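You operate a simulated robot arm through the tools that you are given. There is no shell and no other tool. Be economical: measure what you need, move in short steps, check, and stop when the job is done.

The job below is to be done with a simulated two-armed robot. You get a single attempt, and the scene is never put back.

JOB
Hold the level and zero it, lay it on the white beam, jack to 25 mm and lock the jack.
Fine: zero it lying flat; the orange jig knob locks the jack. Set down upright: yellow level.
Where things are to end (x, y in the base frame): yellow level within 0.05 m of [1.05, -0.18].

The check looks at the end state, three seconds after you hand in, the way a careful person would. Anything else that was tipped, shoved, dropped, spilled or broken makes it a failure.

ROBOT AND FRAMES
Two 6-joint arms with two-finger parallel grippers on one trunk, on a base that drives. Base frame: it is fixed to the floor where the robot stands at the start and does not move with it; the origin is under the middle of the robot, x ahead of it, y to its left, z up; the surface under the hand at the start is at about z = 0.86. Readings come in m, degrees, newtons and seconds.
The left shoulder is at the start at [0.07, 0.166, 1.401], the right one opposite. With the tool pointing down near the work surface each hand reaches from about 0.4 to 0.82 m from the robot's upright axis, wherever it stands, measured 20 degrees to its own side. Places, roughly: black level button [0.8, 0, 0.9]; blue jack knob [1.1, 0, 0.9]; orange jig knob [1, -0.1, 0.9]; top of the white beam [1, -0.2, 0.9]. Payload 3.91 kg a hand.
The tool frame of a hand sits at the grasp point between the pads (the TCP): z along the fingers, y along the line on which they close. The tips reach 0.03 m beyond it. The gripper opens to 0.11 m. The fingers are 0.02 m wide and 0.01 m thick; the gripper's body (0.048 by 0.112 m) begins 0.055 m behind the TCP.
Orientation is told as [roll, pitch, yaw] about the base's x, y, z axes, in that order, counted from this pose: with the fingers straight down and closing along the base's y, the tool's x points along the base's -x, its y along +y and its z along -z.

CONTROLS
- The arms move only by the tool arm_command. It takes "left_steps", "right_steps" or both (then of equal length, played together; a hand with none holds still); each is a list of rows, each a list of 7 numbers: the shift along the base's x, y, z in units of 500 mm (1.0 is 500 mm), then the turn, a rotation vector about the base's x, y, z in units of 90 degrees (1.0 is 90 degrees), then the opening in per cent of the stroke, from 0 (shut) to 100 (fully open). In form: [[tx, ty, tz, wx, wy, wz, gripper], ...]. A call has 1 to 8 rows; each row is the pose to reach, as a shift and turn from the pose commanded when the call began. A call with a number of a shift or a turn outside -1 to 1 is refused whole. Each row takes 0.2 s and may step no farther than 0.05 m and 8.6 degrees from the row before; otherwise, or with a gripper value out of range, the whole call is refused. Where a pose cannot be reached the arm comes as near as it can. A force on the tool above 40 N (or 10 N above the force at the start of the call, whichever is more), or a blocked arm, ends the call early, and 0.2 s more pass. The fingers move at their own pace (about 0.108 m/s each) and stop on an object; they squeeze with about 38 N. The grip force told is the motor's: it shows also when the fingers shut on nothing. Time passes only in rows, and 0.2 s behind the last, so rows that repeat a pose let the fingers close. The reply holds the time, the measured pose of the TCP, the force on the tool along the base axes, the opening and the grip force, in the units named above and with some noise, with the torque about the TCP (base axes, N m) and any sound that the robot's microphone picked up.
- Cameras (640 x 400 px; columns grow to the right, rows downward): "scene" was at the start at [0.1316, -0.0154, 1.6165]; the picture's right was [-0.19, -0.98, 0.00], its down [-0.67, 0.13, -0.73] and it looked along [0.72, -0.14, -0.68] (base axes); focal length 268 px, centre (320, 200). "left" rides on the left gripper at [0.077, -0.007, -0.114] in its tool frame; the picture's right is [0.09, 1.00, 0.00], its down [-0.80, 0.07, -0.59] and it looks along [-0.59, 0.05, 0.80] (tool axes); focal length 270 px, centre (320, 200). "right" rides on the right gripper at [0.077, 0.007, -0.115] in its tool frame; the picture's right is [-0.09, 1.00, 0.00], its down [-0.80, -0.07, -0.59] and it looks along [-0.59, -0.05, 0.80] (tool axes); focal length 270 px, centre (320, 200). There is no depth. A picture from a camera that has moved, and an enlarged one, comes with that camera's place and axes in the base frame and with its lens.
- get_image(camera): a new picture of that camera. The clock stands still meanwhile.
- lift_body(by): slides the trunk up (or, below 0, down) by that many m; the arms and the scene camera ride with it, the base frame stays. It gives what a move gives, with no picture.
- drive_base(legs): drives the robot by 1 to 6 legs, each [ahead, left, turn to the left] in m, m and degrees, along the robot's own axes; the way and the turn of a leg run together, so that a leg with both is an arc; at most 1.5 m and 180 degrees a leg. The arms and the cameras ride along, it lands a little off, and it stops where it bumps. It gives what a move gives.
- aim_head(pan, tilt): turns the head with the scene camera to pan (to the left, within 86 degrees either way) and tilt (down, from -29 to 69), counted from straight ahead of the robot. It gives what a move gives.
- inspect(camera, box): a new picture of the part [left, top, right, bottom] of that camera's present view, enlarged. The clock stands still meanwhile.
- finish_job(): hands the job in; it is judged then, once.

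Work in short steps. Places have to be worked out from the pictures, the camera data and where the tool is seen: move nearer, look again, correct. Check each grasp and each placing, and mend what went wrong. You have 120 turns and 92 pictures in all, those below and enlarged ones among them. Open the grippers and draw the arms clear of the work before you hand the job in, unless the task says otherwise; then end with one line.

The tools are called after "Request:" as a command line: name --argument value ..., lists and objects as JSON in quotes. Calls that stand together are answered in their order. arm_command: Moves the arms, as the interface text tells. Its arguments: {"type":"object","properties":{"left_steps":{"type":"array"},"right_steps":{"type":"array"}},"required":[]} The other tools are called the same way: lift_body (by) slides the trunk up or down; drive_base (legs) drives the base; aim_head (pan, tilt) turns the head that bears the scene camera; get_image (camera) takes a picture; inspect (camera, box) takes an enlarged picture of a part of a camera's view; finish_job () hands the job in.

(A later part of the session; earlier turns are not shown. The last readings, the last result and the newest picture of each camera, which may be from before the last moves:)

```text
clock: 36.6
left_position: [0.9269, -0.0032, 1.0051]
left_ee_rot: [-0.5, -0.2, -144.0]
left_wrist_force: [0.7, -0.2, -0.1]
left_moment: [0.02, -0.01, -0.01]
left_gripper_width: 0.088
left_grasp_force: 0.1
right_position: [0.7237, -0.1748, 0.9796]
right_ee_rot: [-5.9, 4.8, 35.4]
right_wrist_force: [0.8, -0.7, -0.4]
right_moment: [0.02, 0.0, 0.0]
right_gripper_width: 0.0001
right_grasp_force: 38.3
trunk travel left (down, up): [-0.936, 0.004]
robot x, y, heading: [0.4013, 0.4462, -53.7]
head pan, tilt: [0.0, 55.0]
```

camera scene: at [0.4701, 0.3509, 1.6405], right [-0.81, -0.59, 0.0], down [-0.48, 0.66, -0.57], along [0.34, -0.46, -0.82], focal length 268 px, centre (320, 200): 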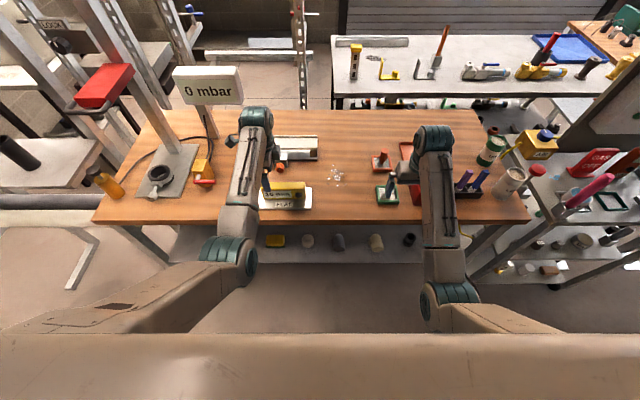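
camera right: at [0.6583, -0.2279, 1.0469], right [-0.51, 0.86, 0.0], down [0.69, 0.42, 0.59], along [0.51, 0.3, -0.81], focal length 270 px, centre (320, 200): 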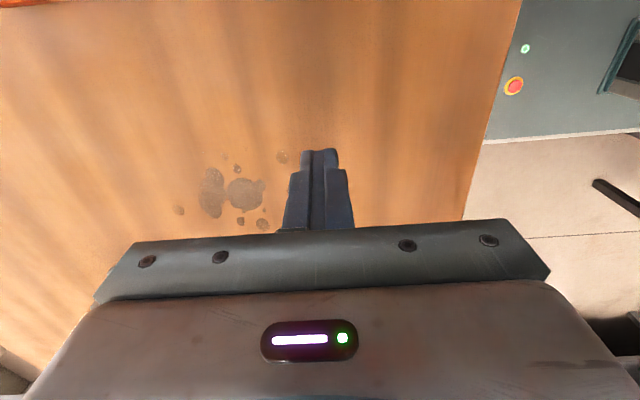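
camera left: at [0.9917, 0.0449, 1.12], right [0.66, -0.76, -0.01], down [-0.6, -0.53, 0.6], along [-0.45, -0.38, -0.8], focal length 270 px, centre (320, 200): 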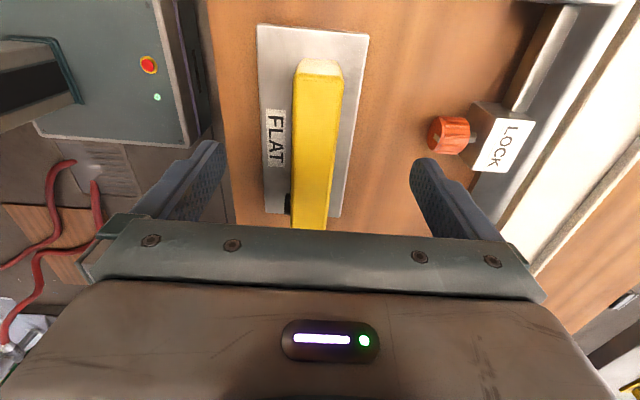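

Both hands are clear. Back off 0.1 m and slightly left, and straighten the right hand.

Request:
drive_base --legs '[[-0.1, 0.05, 0]]'

Request:
arm_command --right_steps '[[0, 0, 0.02, 0.084, -0.005, 0, 0], [0, 0, 0.02, 0.084, -0.005, 0, 0]]'

Request:
inspect --camera "scene" --box '[220, 80, 400, 200]'

```text
clock: 37.8
left_position: [0.9079, 0.1012, 1.0024]
left_ee_rot: [-0.6, -0.2, -144.1]
left_wrist_force: [1.4, -0.3, 0.3]
left_moment: [0.03, -0.01, -0.01]
left_gripper_width: 0.0881
left_grasp_force: 0.0
right_position: [0.7043, -0.0681, 0.9766]
right_ee_rot: [-6.0, 4.7, 35.3]
right_wrist_force: [0.0, 0.3, 0.4]
right_moment: [0.0, 0.01, -0.01]
right_gripper_width: 0.0001
right_grasp_force: 38.2
trunk travel left (down, up): [-0.936, 0.004]
robot x, y, heading: [0.3774, 0.5589, -53.9]
head pan, tilt: [0.0, 55.0]
```

```text
clock: 38.4
left_position: [0.9081, 0.1028, 1.002]
left_ee_rot: [-0.5, 0.0, -144.0]
left_wrist_force: [-0.4, 0.1, 0.1]
left_moment: [0.0, 0.0, -0.01]
left_gripper_width: 0.0884
left_grasp_force: 0.0
right_position: [0.7031, -0.0671, 0.9886]
right_ee_rot: [0.0, 0.0, 35.5]
right_wrist_force: [-0.5, -0.2, 0.5]
right_moment: [0.03, -0.05, 0.0]
right_gripper_width: 0.0
right_grasp_force: 37.8
trunk travel left (down, up): [-0.936, 0.004]
robot x, y, heading: [0.3783, 0.556, -53.6]
head pan, tilt: [0.0, 55.0]
```

```text
3.33 times, centred on (310, 140) of scene
camera zoom: at [0.4519, 0.4561, 1.6402], right [-0.81, -0.59, 0.0], down [-0.48, 0.66, -0.57], along [0.34, -0.46, -0.82], focal length 892 px, centre (353, 400)
```

zoom: 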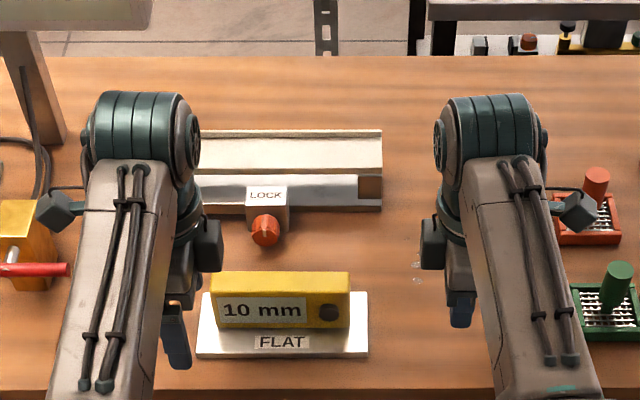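

Both arms have room. I'll bring the left hand back over the level, and then down onto it.

Request:
arm_command --left_steps '[[0.014, -0.07, 0, 0, 0, 0, 80], [0.028, -0.14, 0, 0, 0, 0, 80], [0.041, -0.209, 0, 0, 0, 0, 80], [0.041, -0.209, -0.07, 0, 0, 0, 80], [0.041, -0.209, -0.14, 0, 0, 0, 80], [0.041, -0.209, -0.187, 0, 0, 0, 80], [0.041, -0.209, -0.187, 0, 0, 0, 80]]'

Request:
arm_command --left_steps '[[0, 0, 0, 0, 0, 0, 40], [0, 0, 0, 0, 0, 0, 15], [0, 0, 0, 0, 0, 0, 10], [0, 0, 0, 0, 0, 0, 10], [0, 0, 0, 0, 0, 0, 10]]' --right_steps '[[0.055, 0.033, 0, 0, 0, 0, 0], [0.11, 0.065, -0.02, 0, 0, 0, 0], [0.165, 0.098, -0.07, 0, 0, 0, 0], [0.2, 0.12, -0.12, 0, 0, 0, 0], [0.22, 0.13, -0.16, 0, 0, 0, 0]]'

Request:
inspect --camera "scene" --box '[220, 80, 400, 200]'

Request:
get_image --camera "right"

```text
clock: 40.0
left_position: [0.9215, 0.015, 0.9354]
left_ee_rot: [-0.5, 0.0, -144.1]
left_wrist_force: [-0.5, 0.6, -0.2]
left_moment: [0.03, 0.02, -0.02]
left_gripper_width: 0.088
left_grasp_force: 0.1
left hand out of reach, approached as far as the arm can: row 5, 6, 7
right_position: [0.7023, -0.0652, 0.9905]
right_ee_rot: [-0.1, -0.1, 35.5]
right_wrist_force: [0.1, -0.5, -0.6]
right_moment: [-0.01, -0.02, 0.03]
right_gripper_width: 0.0001
right_grasp_force: 38.2
trunk travel left (down, up): [-0.936, 0.004]
robot x, y, heading: [0.3776, 0.5607, -54.0]
head pan, tilt: [0.0, 55.0]
```

```text
clock: 41.2
left_position: [0.9225, 0.014, 0.9343]
left_ee_rot: [-0.6, -0.1, -144.1]
left_wrist_force: [1.0, -0.4, -0.3]
left_moment: [0.02, -0.1, -0.05]
left_gripper_width: 0.0334
left_grasp_force: 37.7
right_position: [0.8117, -0.0012, 0.9098]
right_ee_rot: [-0.2, 0.1, 35.5]
right_wrist_force: [0.3, 0.4, 0.3]
right_moment: [-0.02, 0.04, 0.03]
right_gripper_width: 0.0002
right_grasp_force: 37.3
trunk travel left (down, up): [-0.936, 0.004]
robot x, y, heading: [0.3778, 0.5611, -53.8]
head pan, tilt: [0.0, 55.0]
```

```text
3.33 times, centred on (310, 140) of scene
camera zoom: at [0.4514, 0.459, 1.6405], right [-0.81, -0.59, 0.0], down [-0.48, 0.66, -0.57], along [0.34, -0.46, -0.82], focal length 892 px, centre (353, 400)
```

zoom: 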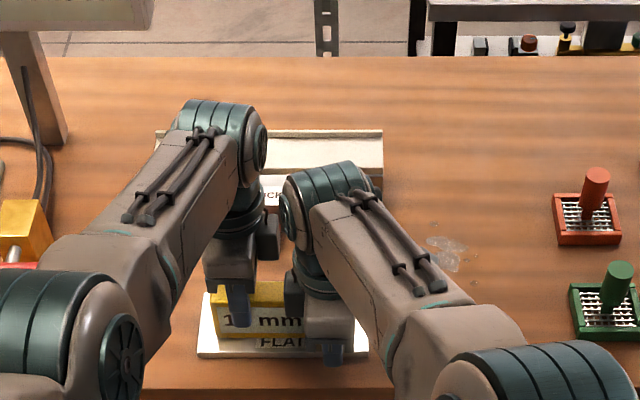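

```text
62 pictures are left
camera right: at [0.745, -0.0403, 1.025], right [-0.51, 0.86, 0.0], down [0.69, 0.41, 0.59], along [0.51, 0.3, -0.8], focal length 270 px, centre (320, 200)
```

right: 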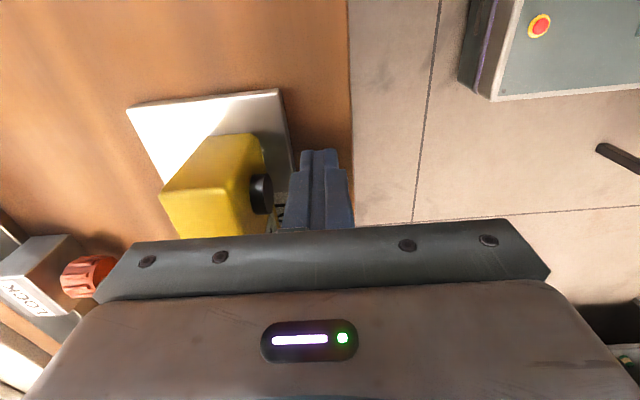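

The left arm just reached its far limit, yet it holds the level's top 17 mm at (0.9225, 0.014). The right camera puts the button at n ≈ 0.51 with my fingers ~2 cm in front and 9 mm to the right. I'll align and close up to it gently.

Request:
arm_command --right_steps '[[0.016, -0.011, 0, 0, 0, 0, 0], [0.031, -0.022, 0, 0, 0, 0, 0]]'

Request:
inspect --camera "right" --box '[120, 80, 400, 255]'

```text
clock: 41.8
left_position: [0.9226, 0.0144, 0.9342]
left_ee_rot: [-0.5, -0.1, -144.0]
left_wrist_force: [0.8, -0.5, 0.3]
left_moment: [-0.05, -0.1, -0.04]
left_gripper_width: 0.0335
left_grasp_force: 38.2
right_position: [0.8133, -0.0047, 0.9178]
right_ee_rot: [-0.2, 0.1, 35.5]
right_wrist_force: [-0.2, -0.1, 0.0]
right_moment: [-0.01, -0.01, -0.03]
right_gripper_width: 0.0
right_grasp_force: 37.9
right hand out of reach, approached as far as the arm can: row 1, 2
trunk travel left (down, up): [-0.936, 0.004]
robot x, y, heading: [0.3766, 0.5581, -53.9]
head pan, tilt: [0.0, 55.0]
```

```text
2.29 times, centred on (260, 168) of right
camera zoom: at [0.7461, -0.045, 1.0326], right [-0.51, 0.86, 0.0], down [0.69, 0.41, 0.59], along [0.51, 0.3, -0.8], focal length 618 px, centre (457, 274)
```

zoom: 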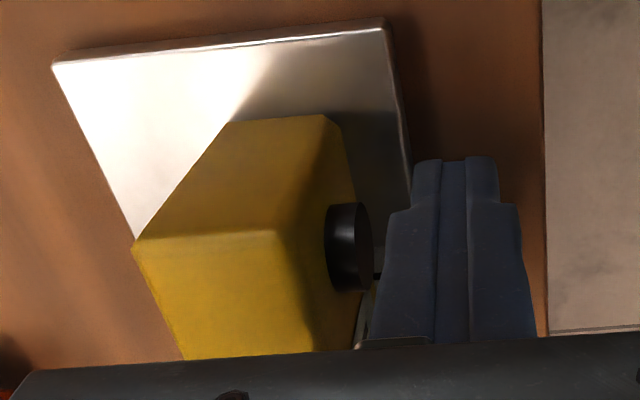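

The right arm is now at its far limit too, so the best stance lies between the two. I'll lift both hands off, drive 5 cm in and 4 cm left, and repeat.

Request:
arm_command --left_steps '[[0, 0, 0, 0, 0, 0, 40], [0, 0, 0, 0, 0, 0, 80], [0, 0, 0, 0, 0, 0, 80], [0, 0, 0.06, 0, 0, 0, 80], [0, 0, 0.12, 0, 0, 0, 80]]' --right_steps '[[-0.03, 0.03, 0, 0, 0, 0, 0], [-0.05, 0.06, 0, 0, 0, 0, 0], [-0.05, 0.06, 0, 0, 0, 0, 0], [-0.05, 0.06, 0, 0, 0, 0, 0], [-0.1, 0.02, 0, 0, 0, 0, 0]]'

Request:
inspect --camera "scene" --box '[220, 80, 400, 200]'

```text
clock: 43.0
left_position: [0.9214, 0.015, 0.9954]
left_ee_rot: [-0.4, -0.1, -144.1]
left_wrist_force: [-0.5, 0.4, 0.3]
left_moment: [0.02, -0.01, -0.01]
left_gripper_width: 0.0879
left_grasp_force: 0.1
right_position: [0.7649, 0.0101, 0.9168]
right_ee_rot: [-0.1, -0.2, 35.7]
right_wrist_force: [0.6, -0.2, -0.7]
right_moment: [-0.01, -0.01, 0.02]
right_gripper_width: 0.0
right_grasp_force: 37.4
trunk travel left (down, up): [-0.936, 0.004]
robot x, y, heading: [0.3769, 0.5557, -53.7]
head pan, tilt: [0.0, 55.0]
```

```text
3.33 times, centred on (310, 140) of scene
camera zoom: at [0.4485, 0.4599, 1.6406], right [-0.81, -0.59, 0.0], down [-0.48, 0.66, -0.57], along [0.34, -0.46, -0.82], focal length 892 px, centre (353, 400)
```

zoom: 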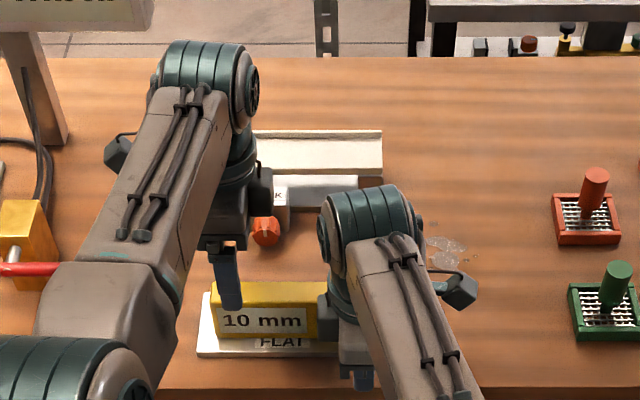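

Level stands square on its plate. I'll move the right hand aside, then drive.

Request:
arm_command --right_steps '[[-0.08, -0.05, 0.02, 0, 0, 0, 0], [-0.15, -0.1, 0.04, 0, 0, 0, 0]]'

Request:
drive_base --legs '[[0.055, 0.04, 0]]'

Request:
get_image --camera "left"

```text
clock: 43.6
left_position: [0.9219, 0.0135, 0.9937]
left_ee_rot: [-0.5, 0.0, -144.1]
left_wrist_force: [-1.1, -1.2, 0.2]
left_moment: [0.0, -0.03, -0.01]
left_gripper_width: 0.088
left_grasp_force: 0.0
right_position: [0.686, -0.0452, 0.9379]
right_ee_rot: [0.1, -0.2, 35.6]
right_wrist_force: [-0.1, 0.0, -0.5]
right_moment: [0.01, -0.03, -0.02]
right_gripper_width: 0.0
right_grasp_force: 37.5
trunk travel left (down, up): [-0.936, 0.004]
robot x, y, heading: [0.379, 0.5583, -53.8]
head pan, tilt: [0.0, 55.0]
```

```text
clock: 44.6
left_position: [0.9805, -0.0042, 0.9991]
left_ee_rot: [-0.1, 0.2, -144.2]
left_wrist_force: [-0.9, -0.2, 0.5]
left_moment: [-0.05, -0.02, 0.0]
left_gripper_width: 0.0881
left_grasp_force: 0.1
right_position: [0.7468, -0.0638, 0.9416]
right_ee_rot: [-0.5, -0.2, 35.5]
right_wrist_force: [-0.4, 1.3, -0.7]
right_moment: [-0.03, -0.04, -0.01]
right_gripper_width: 0.0
right_grasp_force: 38.0
trunk travel left (down, up): [-0.936, 0.004]
robot x, y, heading: [0.4439, 0.5372, -53.8]
head pan, tilt: [0.0, 55.0]
```

```text
59 pictures are left
camera left: at [1.0403, 0.0474, 1.1138], right [0.66, -0.76, 0.0], down [-0.61, -0.53, 0.59], along [-0.45, -0.39, -0.8], focal length 270 px, centre (320, 200)
```

left: 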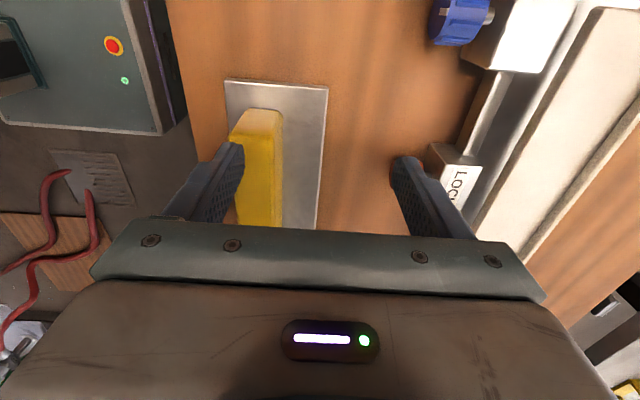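

Stance is good now: level line at n ≈ 0.533. I'll bring the left hand down onto it, close, and put the right hand to standoff.

Request:
arm_command --left_steps '[[-0.06, 0.018, 0, 0, 0, 0, 80], [-0.119, 0.035, 0, 0, 0, 0, 80], [-0.119, 0.035, -0.07, 0, 0, 0, 80], [-0.119, 0.035, -0.14, 0, 0, 0, 80], [-0.119, 0.035, -0.182, 0, 0, 0, 80], [-0.119, 0.035, -0.182, 0, 0, 0, 40], [-0.119, 0.035, -0.182, 0, 0, 0, 15], [-0.119, 0.035, -0.182, 0, 0, 0, 10]]'

Request:
arm_command --right_steps '[[0.05, 0.043, -0.02, 0, 0, 0, 0], [0.1, 0.087, -0.04, 0, 0, 0, 0], [0.148, 0.13, -0.064, 0, 0, 0, 0]]'

Request:
inspect --camera "right" --box '[120, 80, 400, 255]'

Request:
inspect --camera "scene" --box '[250, 110, 390, 210]'

```text
clock: 46.4
left_position: [0.9268, 0.0113, 0.903]
left_ee_rot: [-0.4, -0.3, -144.0]
left_wrist_force: [-3.1, 0.2, 3.1]
left_moment: [0.06, -0.14, -0.01]
left_gripper_width: 0.0335
left_grasp_force: 38.3
right_position: [0.751, -0.0656, 0.9385]
right_ee_rot: [0.0, 0.1, 35.4]
right_wrist_force: [-0.7, -0.3, 0.2]
right_moment: [0.0, 0.02, -0.01]
right_gripper_width: 0.0002
right_grasp_force: 37.4
trunk travel left (down, up): [-0.936, 0.004]
robot x, y, heading: [0.4435, 0.5345, -54.0]
head pan, tilt: [0.0, 55.0]
```

```text
clock: 47.2
left_position: [0.9265, 0.011, 0.9018]
left_ee_rot: [-0.4, -0.1, -144.1]
left_wrist_force: [-1.7, 0.4, 3.8]
left_moment: [-0.05, -0.1, -0.06]
left_gripper_width: 0.0338
left_grasp_force: 38.8
right_position: [0.8167, -0.011, 0.902]
right_ee_rot: [-0.1, 1.0, 34.9]
right_wrist_force: [0.2, 0.2, 0.9]
right_moment: [-0.02, 0.04, -0.01]
right_gripper_width: 0.0
right_grasp_force: 37.5
trunk travel left (down, up): [-0.936, 0.004]
robot x, y, heading: [0.4392, 0.5371, -54.1]
head pan, tilt: [0.0, 55.0]
```

```text
2.29 times, centred on (260, 168) of right
camera zoom: at [0.7491, -0.0485, 1.0186], right [-0.5, 0.87, 0.0], down [0.7, 0.41, 0.58], along [0.51, 0.29, -0.81], focal length 618 px, centre (457, 274)
```

zoom: 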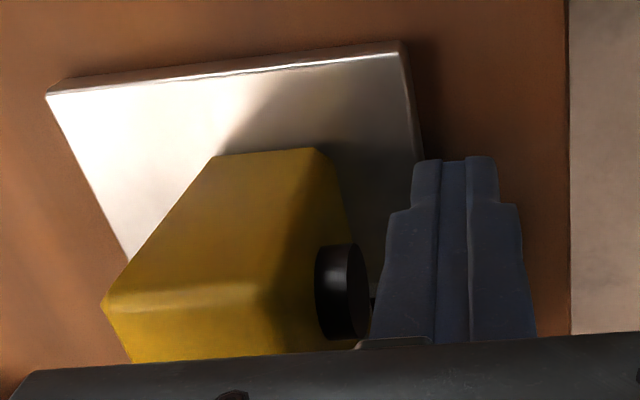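

```text
4.00 times, centred on (320, 160) of scene
camera zoom: at [0.514, 0.4388, 1.6406], right [-0.81, -0.59, 0.0], down [-0.48, 0.66, -0.57], along [0.34, -0.46, -0.82], focal length 1070 px, centre (320, 360)
```

zoom: 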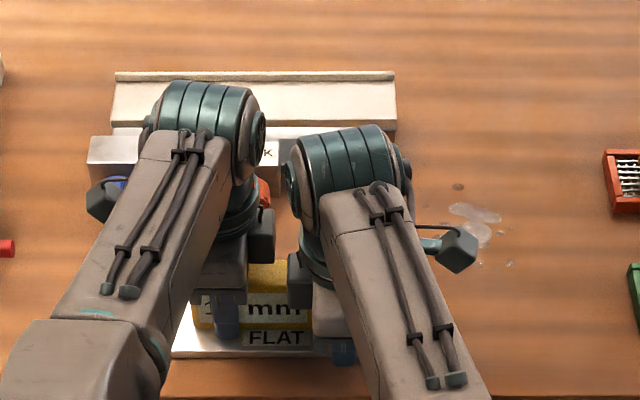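

Button now at ρ ≈ −0.664, n ≈ 0.512; the fingers are ~1 cm in front and 1 cm too far right. I'll shift left and approach, then press in small steps.

Request:
arm_command --right_steps '[[0.016, 0.011, 0.01, 0, 0, 0, 0], [0.024, 0.0, 0.01, 0, 0, 0, 0], [0.029, -0.007, 0.01, 0, 0, 0, 0]]'

Request:
inspect --camera "right" --box '[120, 80, 400, 255]'

```text
clock: 48.0
left_position: [0.927, 0.0117, 0.9027]
left_ee_rot: [-0.3, -0.1, -144.1]
left_wrist_force: [1.1, -0.7, 4.3]
left_moment: [-0.03, -0.11, 0.07]
left_gripper_width: 0.0338
left_grasp_force: 38.4
right_position: [0.84, -0.0054, 0.911]
right_ee_rot: [-0.2, 0.2, 35.4]
right_wrist_force: [-1.9, 0.2, 0.7]
right_moment: [0.0, 0.01, -0.02]
right_gripper_width: 0.0001
right_grasp_force: 37.6
trunk travel left (down, up): [-0.936, 0.004]
robot x, y, heading: [0.4364, 0.5354, -54.1]
head pan, tilt: [0.0, 55.0]
```

```text
2.29 times, centred on (260, 168) of right
camera zoom: at [0.7725, -0.0455, 1.0256], right [-0.51, 0.86, 0.0], down [0.69, 0.41, 0.59], along [0.51, 0.3, -0.81], focal length 618 px, centre (457, 274)
```

zoom: 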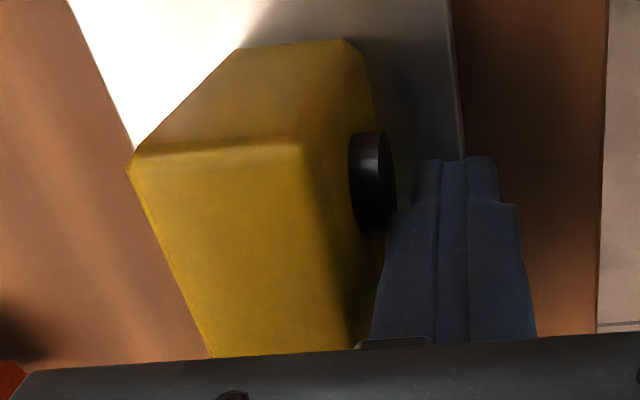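

I overshot left by ~1.2 cm; correcting to the right, still just short of the button.

Request:
arm_command --right_steps '[[-0.02, -0.014, 0, 0, 0, 0, 0], [-0.02, -0.014, 0, 0, 0, 0, 0]]'

Request:
arm_command --right_steps '[[0.005, -0.0065, 0, 0, 0, 0, 0], [0.01, -0.013, 0, 0, 0, 0, 0], [0.01, -0.013, 0, 0, 0, 0, 0]]'

Request:
inspect --camera "right" --box '[120, 80, 400, 255]'

```text
clock: 48.6
left_position: [0.9263, 0.0112, 0.9035]
left_ee_rot: [-0.4, -0.1, -144.1]
left_wrist_force: [0.3, -0.7, 4.6]
left_moment: [0.06, -0.25, -0.01]
left_gripper_width: 0.0337
left_grasp_force: 38.6
right_position: [0.8316, -0.0095, 0.9104]
right_ee_rot: [0.0, 0.0, 35.5]
right_wrist_force: [0.2, -0.2, 0.6]
right_moment: [0.01, -0.02, -0.01]
right_gripper_width: 0.0
right_grasp_force: 37.8
trunk travel left (down, up): [-0.936, 0.004]
robot x, y, heading: [0.4436, 0.5389, -53.7]
head pan, tilt: [0.0, 55.0]
heard: click
```

```text
clock: 49.4
left_position: [0.9274, 0.012, 0.9033]
left_ee_rot: [-0.5, -0.2, -144.0]
left_wrist_force: [2.9, -7.6, 1.9]
left_moment: [0.18, -0.1, 0.95]
left_gripper_width: 0.0337
left_grasp_force: 37.9
right_position: [0.8352, -0.0169, 0.9106]
right_ee_rot: [0.0, 0.0, 35.5]
right_wrist_force: [-3.8, 9.4, 0.2]
right_moment: [-0.07, -0.02, -0.01]
right_gripper_width: 0.0
right_grasp_force: 37.3
trunk travel left (down, up): [-0.936, 0.004]
robot x, y, heading: [0.445, 0.5364, -53.8]
head pan, tilt: [0.0, 55.0]
heard: click
```

```text
2.29 times, centred on (260, 168) of right
camera zoom: at [0.7681, -0.0568, 1.0249], right [-0.51, 0.86, 0.0], down [0.69, 0.41, 0.59], along [0.51, 0.3, -0.8], focal length 618 px, centre (457, 274)
```

zoom: 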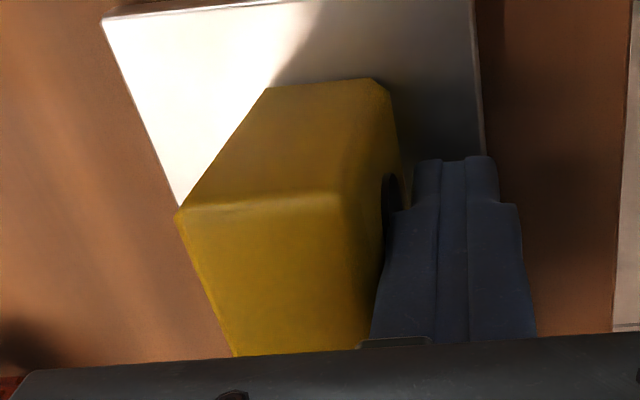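

Two clicks heard and the button is depressed at ~10 N. I'll back off and read the display.

Request:
arm_command --right_steps '[[-0.012, 0.016, 0, 0, 0, 0, 0], [-0.03, 0.04, 0, 0, 0, 0, 0], [-0.07, 0.06, 0, 0, 0, 0, 0], [-0.14, 0.01, 0.02, 0, 0, 0, 0], [-0.21, -0.04, 0.04, 0, 0, 0, 0]]'

Request:
inspect --camera "scene" --box '[260, 140, 380, 220]'

```text
clock: 50.6
left_position: [0.9269, 0.0122, 0.903]
left_ee_rot: [-0.6, -0.1, -144.0]
left_wrist_force: [2.5, -0.7, 7.1]
left_moment: [-0.65, 0.56, 0.21]
left_gripper_width: 0.0337
left_grasp_force: 38.1
right_position: [0.7331, -0.0353, 0.9295]
right_ee_rot: [0.0, -0.2, 35.7]
right_wrist_force: [0.3, 0.2, -0.4]
right_moment: [0.03, -0.03, 0.01]
right_gripper_width: 0.0002
right_grasp_force: 37.9
trunk travel left (down, up): [-0.936, 0.004]
robot x, y, heading: [0.4419, 0.5376, -53.6]
head pan, tilt: [0.0, 55.0]
```

```text
5.00 times, centred on (320, 180) of scene
camera zoom: at [0.5125, 0.4379, 1.6406], right [-0.81, -0.59, 0.0], down [-0.48, 0.66, -0.57], along [0.34, -0.46, -0.82], focal length 1338 px, centre (320, 300)
```

zoom: 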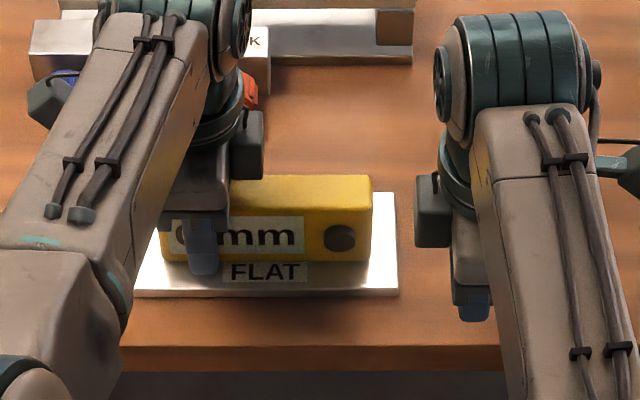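

The display now appears to start with "0". I'll release, lift the left hand, and verify the reading.

Request:
arm_command --left_steps '[[0, 0, 0, 0, 0, 0, 40], [0, 0, 0, 0, 0, 0, 80], [0, 0, 0, 0, 0, 0, 80], [0, 0, 0.08, 0, 0, 0, 80], [0, 0, 0.16, 0, 0, 0, 80], [0.03, 0.02, 0.18, 0, 0, 0, 80]]'

Request:
inspect --camera "scene" --box '[260, 130, 380, 210]'

Request:
get_image --camera "left"

```text
clock: 52.0
left_position: [0.9442, 0.0224, 0.9902]
left_ee_rot: [-0.5, -0.3, -144.0]
left_wrist_force: [0.0, -0.7, 0.2]
left_moment: [-0.04, 0.02, 0.01]
left_gripper_width: 0.0879
left_grasp_force: 0.0
right_position: [0.7333, -0.0378, 0.9292]
right_ee_rot: [-0.1, 0.1, 35.6]
right_wrist_force: [0.6, -0.4, 1.2]
right_moment: [0.02, 0.02, -0.04]
right_gripper_width: 0.0003
right_grasp_force: 37.6
trunk travel left (down, up): [-0.936, 0.004]
robot x, y, heading: [0.4411, 0.538, -54.0]
head pan, tilt: [0.0, 55.0]
```

```text
5.00 times, centred on (320, 170) of scene
camera zoom: at [0.5162, 0.4386, 1.6404], right [-0.81, -0.59, 0.0], down [-0.48, 0.66, -0.57], along [0.34, -0.46, -0.82], focal length 1338 px, centre (320, 350)
```

zoom: 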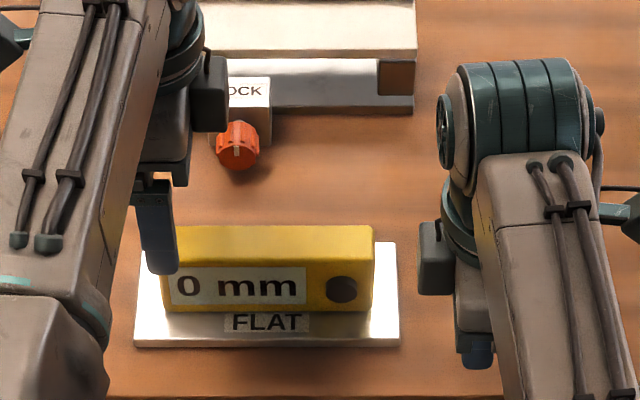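

```text
52 pictures are left
camera left: at [1.0044, 0.0725, 1.1062], right [0.66, -0.76, -0.01], down [-0.6, -0.53, 0.6], along [-0.46, -0.39, -0.8], focal length 270 px, centre (320, 200)
```

left: 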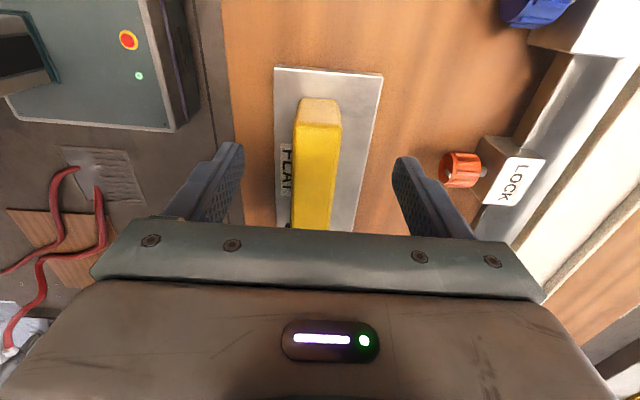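

It reads "0 mm". Now I'll move the right hand clear and shift the left hand ~6.7 cm right, over the level's centre (n 0.541, ρ −0.709), to regrip it centrally.

Request:
arm_command --left_steps '[[-0.05, -0.045, 0, 0, 0, 0, 80], [-0.105, -0.084, 0, 0, 0, 0, 80], [-0.105, -0.084, -0.04, 0, 0, 0, 80], [-0.105, -0.084, -0.04, 0, 0, 0, 80]]' --right_steps '[[-0.024, -0.061, 0.03, 0, 0, 0, 0], [-0.048, -0.122, 0.06, 0, 0, 0, 0], [-0.072, -0.183, 0.09, 0, 0, 0, 0], [-0.096, -0.244, 0.12, 0, 0, 0, 0]]'

Request:
get_image --camera "left"

Request:
inspect --camera "scene" --box '[250, 90, 400, 200]'

```text
clock: 53.0
left_position: [0.89, -0.0224, 0.9706]
left_ee_rot: [-0.5, -0.1, -144.1]
left_wrist_force: [-0.9, -1.1, 0.5]
left_moment: [-0.01, -0.03, -0.01]
left_gripper_width: 0.088
left_grasp_force: 0.0
right_position: [0.6815, -0.1619, 0.9894]
right_ee_rot: [0.0, -0.1, 35.6]
right_wrist_force: [-0.2, -0.8, -1.3]
right_moment: [0.03, 0.0, 0.0]
right_gripper_width: 0.0003
right_grasp_force: 37.3
trunk travel left (down, up): [-0.936, 0.004]
robot x, y, heading: [0.4427, 0.5376, -54.1]
head pan, tilt: [0.0, 55.0]
```

```text
51 pictures are left
camera left: at [0.9504, 0.029, 1.0862], right [0.66, -0.76, -0.01], down [-0.6, -0.53, 0.6], along [-0.45, -0.38, -0.8], focal length 270 px, centre (320, 200)
```

left: 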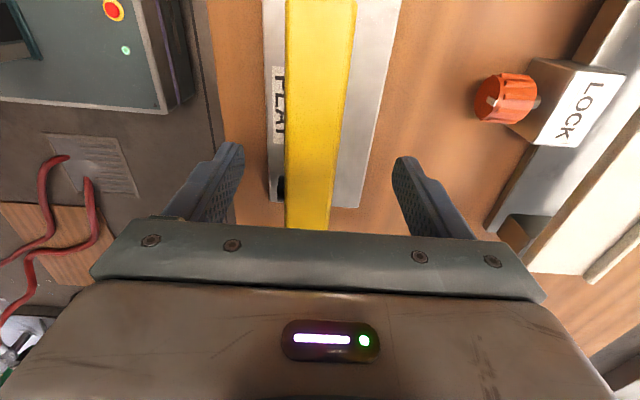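

```text
3.64 times, centred on (325, 145) of scene
camera zoom: at [0.5137, 0.4361, 1.6403], right [-0.81, -0.59, 0.0], down [-0.48, 0.66, -0.57], along [0.34, -0.46, -0.82], focal length 973 px, centre (302, 400)
```

zoom: 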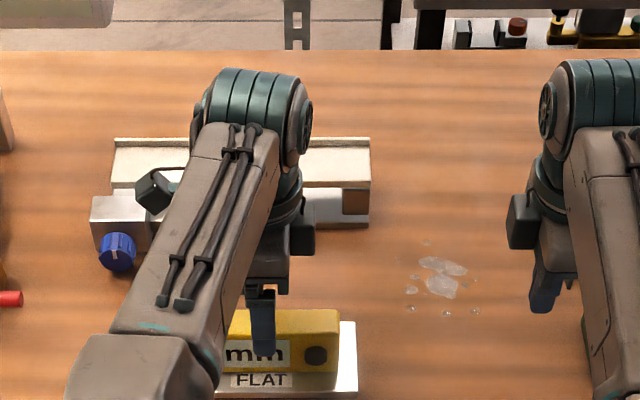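

Centred over the level. Descend, grip, and lift.

Request:
arm_command --left_steps '[[-0.005, 0.006, -0.06, 0, 0, 0, 80], [-0.005, 0.006, -0.12, 0, 0, 0, 80], [-0.005, 0.006, -0.12, 0, 0, 0, 40], [-0.005, 0.006, -0.12, 0, 0, 0, 15], [-0.005, 0.006, -0.12, 0, 0, 0, 5], [-0.005, 0.006, -0.12, 0, 0, 0, 5]]'

Request:
arm_command --left_steps '[[0, 0, 0.06, 0, 0, 0, 5], [0, 0, 0.12, 0, 0, 0, 5], [0, 0, 0.18, 0, 0, 0, 5], [0, 0, 0.2, 0, 0, 0, 5]]'

Request:
inspect --camera "scene" --box '[250, 90, 400, 200]'

```text
clock: 54.4
left_position: [0.8874, -0.0169, 0.9106]
left_ee_rot: [-0.5, -0.1, -144.2]
left_wrist_force: [0.2, 0.0, 0.6]
left_moment: [0.02, 0.03, 0.03]
left_gripper_width: 0.0337
left_grasp_force: 38.1
right_position: [0.6824, -0.1599, 0.989]
right_ee_rot: [-0.1, 0.1, 35.5]
right_wrist_force: [-0.1, 0.0, 0.2]
right_moment: [0.02, -0.02, 0.0]
right_gripper_width: 0.0
right_grasp_force: 37.7
trunk travel left (down, up): [-0.936, 0.004]
robot x, y, heading: [0.4445, 0.5371, -53.9]
head pan, tilt: [0.0, 55.0]
```

```text
clock: 55.4
left_position: [0.8882, -0.0177, 1.0109]
left_ee_rot: [-0.5, -0.2, -144.2]
left_wrist_force: [0.5, -0.2, -1.4]
left_moment: [0.03, -0.01, 0.06]
left_gripper_width: 0.0337
left_grasp_force: 38.4
right_position: [0.6827, -0.1603, 0.9896]
right_ee_rot: [-0.2, 0.1, 35.5]
right_wrist_force: [0.7, -0.1, -0.2]
right_moment: [0.03, -0.01, 0.01]
right_gripper_width: 0.0
right_grasp_force: 38.0
trunk travel left (down, up): [-0.936, 0.004]
robot x, y, heading: [0.4434, 0.5387, -53.9]
head pan, tilt: [0.0, 55.0]
```

```text
3.64 times, centred on (325, 145) of scene
camera zoom: at [0.5147, 0.4374, 1.6404], right [-0.81, -0.59, 0.0], down [-0.48, 0.66, -0.57], along [0.34, -0.46, -0.82], focal length 973 px, centre (302, 400)
```

zoom: 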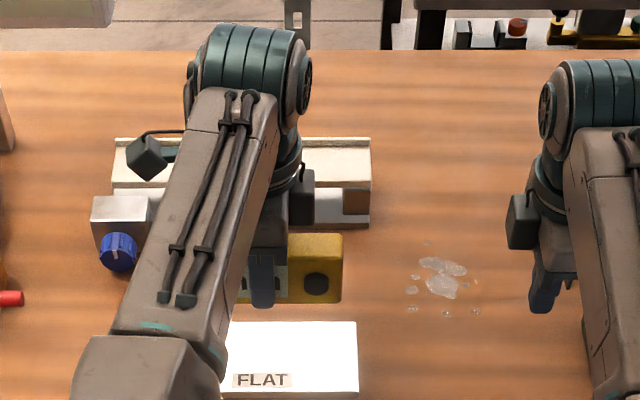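

Level is held square and clear of everything. Beam top centre re-measured at ≈ (1.050, −0.187), so I'll drive 0.19 m in and 0.03 m left with the level up.

Request:
drive_base --legs '[[0.19, 0.03, 0]]'

Request:
get_image --camera "left"

Request:
get_image --camera "scene"

```text
clock: 57.0
left_position: [1.0217, -0.155, 1.0141]
left_ee_rot: [-0.3, -0.1, -144.4]
left_wrist_force: [-0.4, 0.1, -1.1]
left_moment: [-0.02, -0.02, -0.01]
left_gripper_width: 0.0338
left_grasp_force: 38.0
right_position: [0.8144, -0.2969, 0.9914]
right_ee_rot: [-0.3, 0.0, 35.4]
right_wrist_force: [-0.1, 0.2, -0.5]
right_moment: [-0.04, 0.03, -0.01]
right_gripper_width: 0.0
right_grasp_force: 37.5
trunk travel left (down, up): [-0.936, 0.004]
robot x, y, heading: [0.5823, 0.3976, -54.2]
head pan, tilt: [0.0, 55.0]
```

```text
48 pictures are left
camera left: at [1.082, -0.1047, 1.1288], right [0.65, -0.76, -0.01], down [-0.61, -0.53, 0.6], along [-0.46, -0.39, -0.8], focal length 270 px, centre (320, 200)
```

left: 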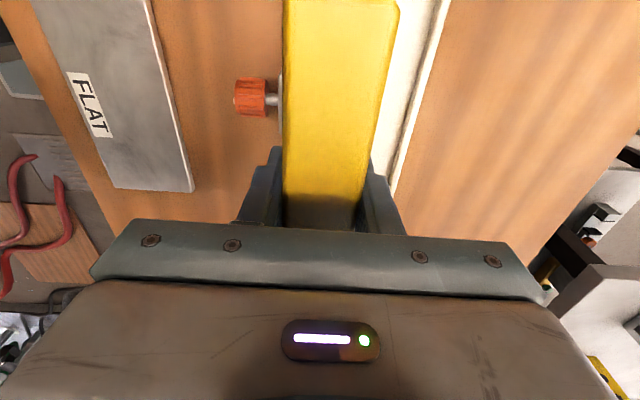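

```text
47 pictures are left
camera scene: at [0.6487, 0.3024, 1.6409], right [-0.81, -0.59, 0.0], down [-0.48, 0.66, -0.58], along [0.34, -0.47, -0.82], focal length 268 px, centre (320, 200)
```

scene: 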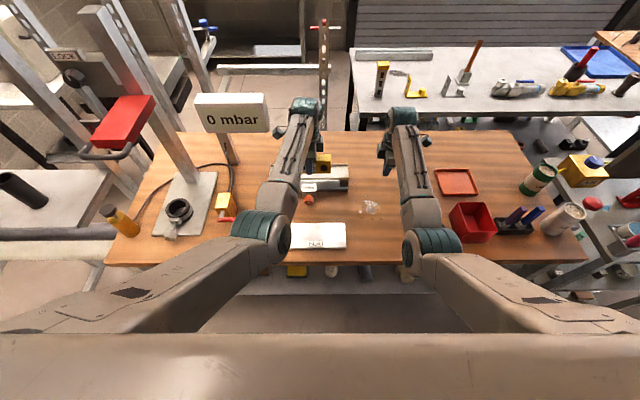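

Level is at n ≈ 0.727; the beam centre is n ≈ 0.768. I'll shift forward 4.1 cm and lower to just above the beam.

Request:
arm_command --left_steps '[[0.024, -0.033, 0, 0, 0, 0, 5], [0.048, -0.066, 0, 0, 0, 0, 5], [0.048, -0.066, -0.05, 0, 0, 0, 5], [0.048, -0.066, -0.088, 0, 0, 0, 5]]'

Request:
inspect --camera "left" --box '[150, 0, 490, 230]'

Request:
inspect --camera "scene" --box '[270, 130, 390, 220]'

```text
clock: 58.0
left_position: [1.0494, -0.1921, 0.9661]
left_ee_rot: [-0.6, -0.2, -144.4]
left_wrist_force: [-0.4, -0.1, -2.7]
left_moment: [-0.02, -0.01, -0.03]
left_gripper_width: 0.0336
left_grasp_force: 37.6
right_position: [0.8161, -0.2999, 0.989]
right_ee_rot: [0.0, 0.0, 35.4]
right_wrist_force: [0.7, 0.6, 0.1]
right_moment: [0.01, -0.01, 0.0]
right_gripper_width: 0.0001
right_grasp_force: 37.7
trunk travel left (down, up): [-0.936, 0.004]
robot x, y, heading: [0.5821, 0.3972, -54.1]
head pan, tilt: [0.0, 55.0]
```

```text
1.74 times, centred on (320, 115) of left
camera zoom: at [1.1099, -0.1408, 1.081], right [0.65, -0.76, -0.01], down [-0.6, -0.53, 0.6], along [-0.46, -0.38, -0.8], focal length 470 px, centre (320, 348)
```

zoom: 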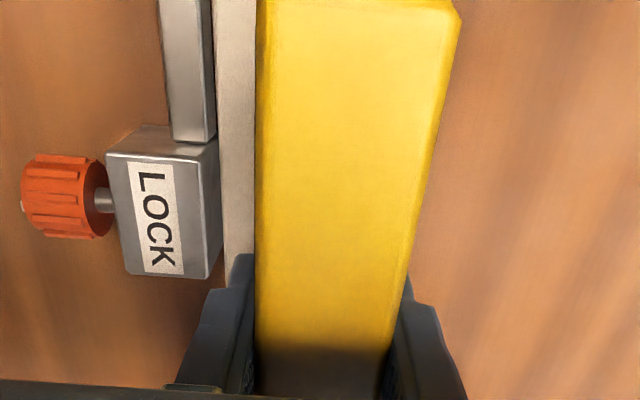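

```text
4.44 times, centred on (330, 175) of scene
camera zoom: at [0.6531, 0.2976, 1.6403], right [-0.81, -0.59, 0.0], down [-0.48, 0.66, -0.57], along [0.34, -0.46, -0.82], focal length 1190 px, centre (276, 311)
```

zoom: 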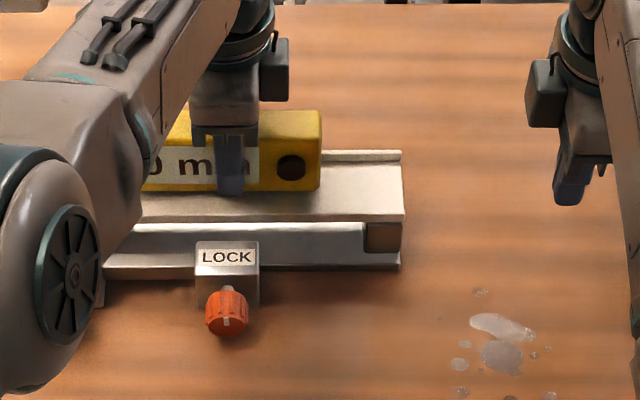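

The level is above the beam, ~5 mm toward the back lip. I'll correct that and lower it to contact in small steps.

Request:
arm_command --left_steps '[[-0.007, 0.01, 0, 0, 0, 0, 5], [-0.007, 0.01, -0.006, 0, 0, 0, 5], [-0.007, 0.01, -0.012, 0, 0, 0, 5], [-0.007, 0.01, -0.018, 0, 0, 0, 5]]'

Request:
inspect --camera "scene" --box '[270, 130, 390, 220]'

```text
clock: 59.0
left_position: [1.0444, -0.1848, 0.9637]
left_ee_rot: [0.2, -0.2, -144.3]
left_wrist_force: [4.8, -1.2, 21.6]
left_moment: [-0.53, -0.56, 0.06]
left_gripper_width: 0.0334
left_grasp_force: 38.0
right_position: [0.8158, -0.2974, 0.9923]
right_ee_rot: [-0.2, 0.1, 35.3]
right_wrist_force: [-0.3, -0.1, 0.6]
right_moment: [-0.01, 0.0, 0.02]
right_gripper_width: 0.0
right_grasp_force: 38.0
trunk travel left (down, up): [-0.936, 0.004]
robot x, y, heading: [0.5795, 0.3962, -54.1]
head pan, tilt: [0.0, 55.0]
```

```text
4.44 times, centred on (330, 175) of scene
camera zoom: at [0.6501, 0.3025, 1.6412], right [-0.81, -0.59, 0.0], down [-0.48, 0.66, -0.58], along [0.34, -0.47, -0.82], focal length 1190 px, centre (276, 311)
```

zoom: 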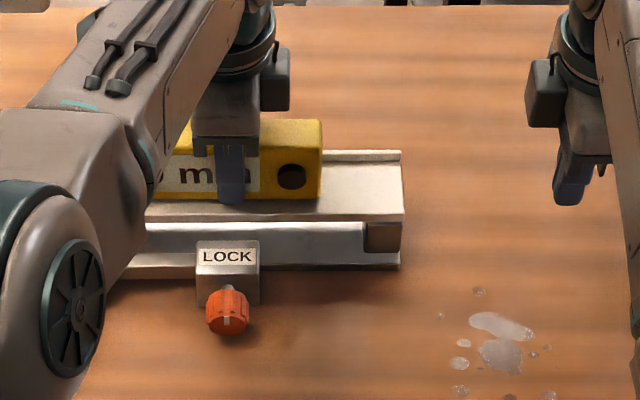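

Contact at 21 N with the level resting between front edge and lip. I'll ease off slightly and open.

Request:
arm_command --left_steps '[[0, 0, 0.006, 0, 0, 0, 5], [0, 0, 0.006, 0, 0, 0, 36], [0, 0, 0.006, 0, 0, 0, 60], [0, 0, 0.006, 0, 0, 0, 60]]'

Request:
inspect --camera "left" --box '[150, 0, 490, 230]'

Request:
inspect --camera "scene" --box '[270, 130, 390, 220]'

```text
clock: 59.7
left_position: [1.041, -0.1811, 0.9649]
left_ee_rot: [-0.8, -0.1, -144.4]
left_wrist_force: [-5.0, 13.4, 22.4]
left_moment: [-0.13, -0.3, -0.01]
left_gripper_width: 0.0593
left_grasp_force: 0.0
right_position: [0.8154, -0.2966, 0.9929]
right_ee_rot: [-0.3, 0.2, 35.3]
right_wrist_force: [-0.2, -0.5, -0.3]
right_moment: [0.02, 0.03, 0.02]
right_gripper_width: 0.0
right_grasp_force: 38.1
trunk travel left (down, up): [-0.936, 0.004]
robot x, y, heading: [0.582, 0.3979, -54.2]
head pan, tilt: [0.0, 55.0]
stopped in row 3 (left hand): the force on the tool passed its limit at 43 N (the readings are from after the stop); the commanded pose is now the measured one
```

```text
1.74 times, centred on (320, 115) of left
camera zoom: at [1.1023, -0.1315, 1.0798], right [0.65, -0.76, -0.01], down [-0.6, -0.53, 0.59], along [-0.46, -0.38, -0.8], focal length 470 px, centre (320, 348)
```

zoom: 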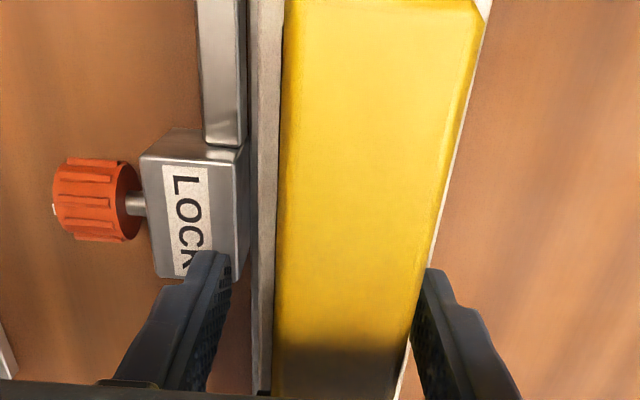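

```text
4.44 times, centred on (330, 175) of scene
camera zoom: at [0.6491, 0.3036, 1.6407], right [-0.81, -0.59, 0.0], down [-0.48, 0.66, -0.58], along [0.34, -0.47, -0.82], focal length 1190 px, centre (276, 311)
```

zoom: 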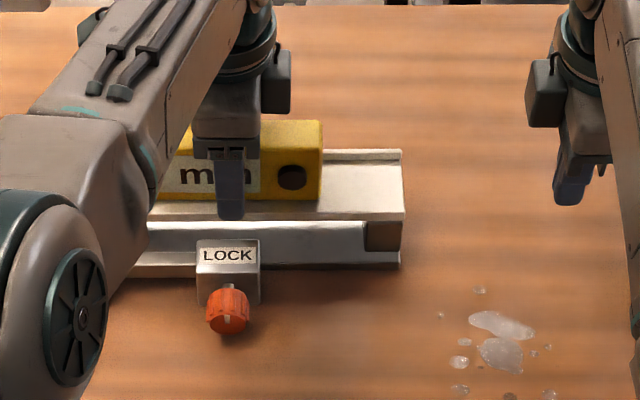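

The level stayed in place, while a fingertip appears to be resting on the back lip. I'll lift straight up out of it.

Request:
arm_command --left_steps '[[0, 0, 0.01, 0, 0, 0, 54], [0, 0, 0.05, 0, 0, 0, 54], [0, 0, 0.1, 0, 0, 0, 60], [0, 0, 0.12, 0, 0, 0, 80]]'

Request:
inspect --camera "left" --box '[150, 0, 490, 230]'

Request:
inspect --camera "scene" --box '[270, 130, 390, 220]'

```text
clock: 60.7
left_position: [1.0426, -0.1833, 1.0185]
left_ee_rot: [-1.1, -0.1, -144.4]
left_wrist_force: [-0.1, 0.2, -0.5]
left_moment: [0.0, 0.0, 0.0]
left_gripper_width: 0.0881
left_grasp_force: 0.0
right_position: [0.8172, -0.3005, 0.9902]
right_ee_rot: [-0.1, 0.2, 35.4]
right_wrist_force: [0.2, -0.2, 0.0]
right_moment: [0.02, 0.0, 0.0]
right_gripper_width: 0.0
right_grasp_force: 38.0
trunk travel left (down, up): [-0.936, 0.004]
robot x, y, heading: [0.5794, 0.3932, -54.4]
head pan, tilt: [0.0, 55.0]
```

```text
1.74 times, centred on (320, 115) of left
camera zoom: at [1.104, -0.1339, 1.1344], right [0.65, -0.76, -0.02], down [-0.6, -0.53, 0.59], along [-0.46, -0.38, -0.8], focal length 470 px, centre (320, 348)
```

zoom: 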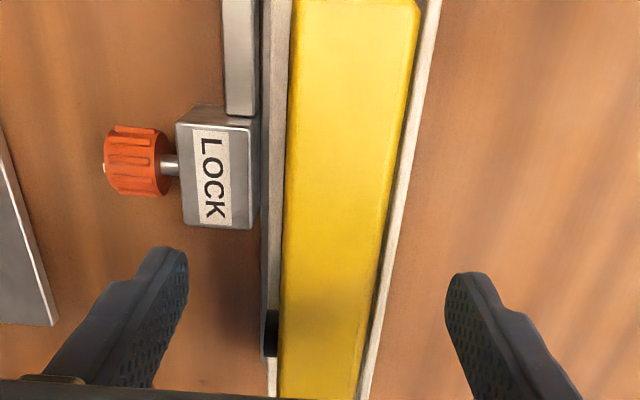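

```text
4.44 times, centred on (330, 175) of scene
camera zoom: at [0.6523, 0.299, 1.6404], right [-0.81, -0.59, 0.0], down [-0.48, 0.66, -0.57], along [0.34, -0.46, -0.82], focal length 1190 px, centre (276, 311)
```

zoom: 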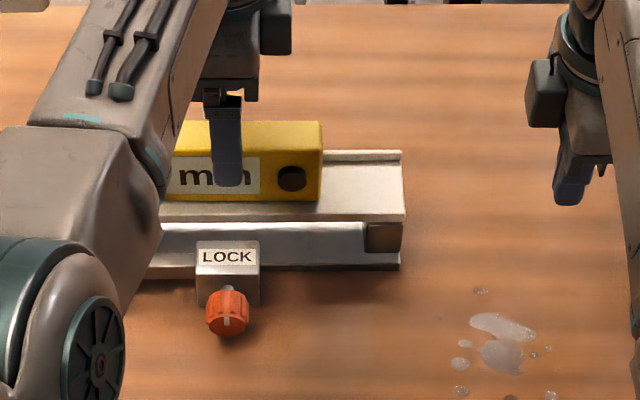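

The level sits squarely on the beam. Now the left hand goes up and over to the blue knob (≈ (1.088, −0.023)), turning back +90° on the way.

Request:
arm_command --left_steps '[[0, 0, 0.06, 0, 0, 0, 80], [-0.03, 0.05, 0.07, 0, 0, 0.09, 80], [-0.03, 0.11, 0.07, 0, 0, 0.18, 80], [-0.01, 0.17, 0.05, 0, 0, 0.27, 80], [0.01, 0.22, 0.02, 0, 0, 0.36, 80], [0.03, 0.26, 0, 0, 0, 0.45, 80], [0.05, 0.3, -0.02, 0, 0, 0.54, 80], [0.07, 0.32, -0.03, 0, 0, 0.63, 80]]'

Request:
arm_command --left_steps '[[0.01, 0, -0.01, 0, 0, 0.09, 80], [0.02, 0, -0.02, 0, 0, 0.18, 80], [0.02, 0, -0.02, 0, 0, 0.27, 80], [0.02, 0, -0.02, 0, 0, 0.36, 80]]'

Request:
get_image --camera "left"

Request:
inspect --camera "scene" --box '[230, 110, 390, 230]'

```text
clock: 62.5
left_position: [1.0764, -0.0231, 1.0041]
left_ee_rot: [-1.2, -0.2, -87.5]
left_wrist_force: [-0.4, 0.0, 0.3]
left_moment: [0.03, 0.02, -0.02]
left_gripper_width: 0.0881
left_grasp_force: 0.1
right_position: [0.816, -0.2997, 0.9896]
right_ee_rot: [-0.1, 0.1, 35.2]
right_wrist_force: [-0.4, -1.0, -0.1]
right_moment: [0.01, 0.0, 0.02]
right_gripper_width: 0.0
right_grasp_force: 38.0
trunk travel left (down, up): [-0.936, 0.004]
robot x, y, heading: [0.5804, 0.394, -54.2]
head pan, tilt: [0.0, 55.0]
```

```text
clock: 63.5
left_position: [1.0879, -0.0235, 0.9936]
left_ee_rot: [-1.0, -0.1, -55.2]
left_wrist_force: [0.3, -1.1, 0.8]
left_moment: [0.02, -0.02, 0.0]
left_gripper_width: 0.0879
left_grasp_force: 0.1
right_position: [0.8173, -0.2991, 0.9899]
right_ee_rot: [-0.1, 0.1, 35.3]
right_wrist_force: [0.3, 0.4, -0.8]
right_moment: [0.0, -0.03, -0.03]
right_gripper_width: 0.0
right_grasp_force: 37.5
trunk travel left (down, up): [-0.936, 0.004]
robot x, y, heading: [0.5848, 0.3967, -53.9]
head pan, tilt: [0.0, 55.0]
```

```text
39 pictures are left
camera left: at [1.0404, 0.0378, 1.11], right [0.77, 0.64, -0.02], down [0.52, -0.61, 0.59], along [0.37, -0.47, -0.8], focal length 270 px, centre (320, 200)
```

left: 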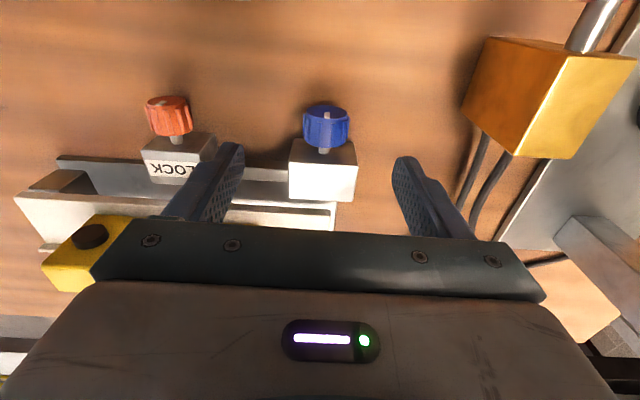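

```text
3.33 times, centred on (310, 170) of scene
camera zoom: at [0.652, 0.299, 1.6405], right [-0.81, -0.59, 0.0], down [-0.48, 0.66, -0.57], along [0.34, -0.46, -0.82], focal length 892 px, centre (353, 300)
```

zoom: 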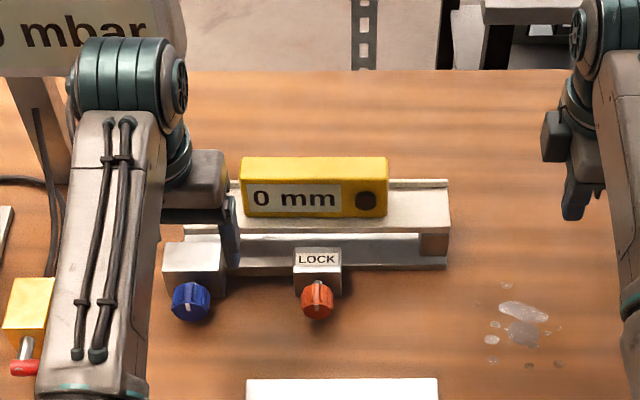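

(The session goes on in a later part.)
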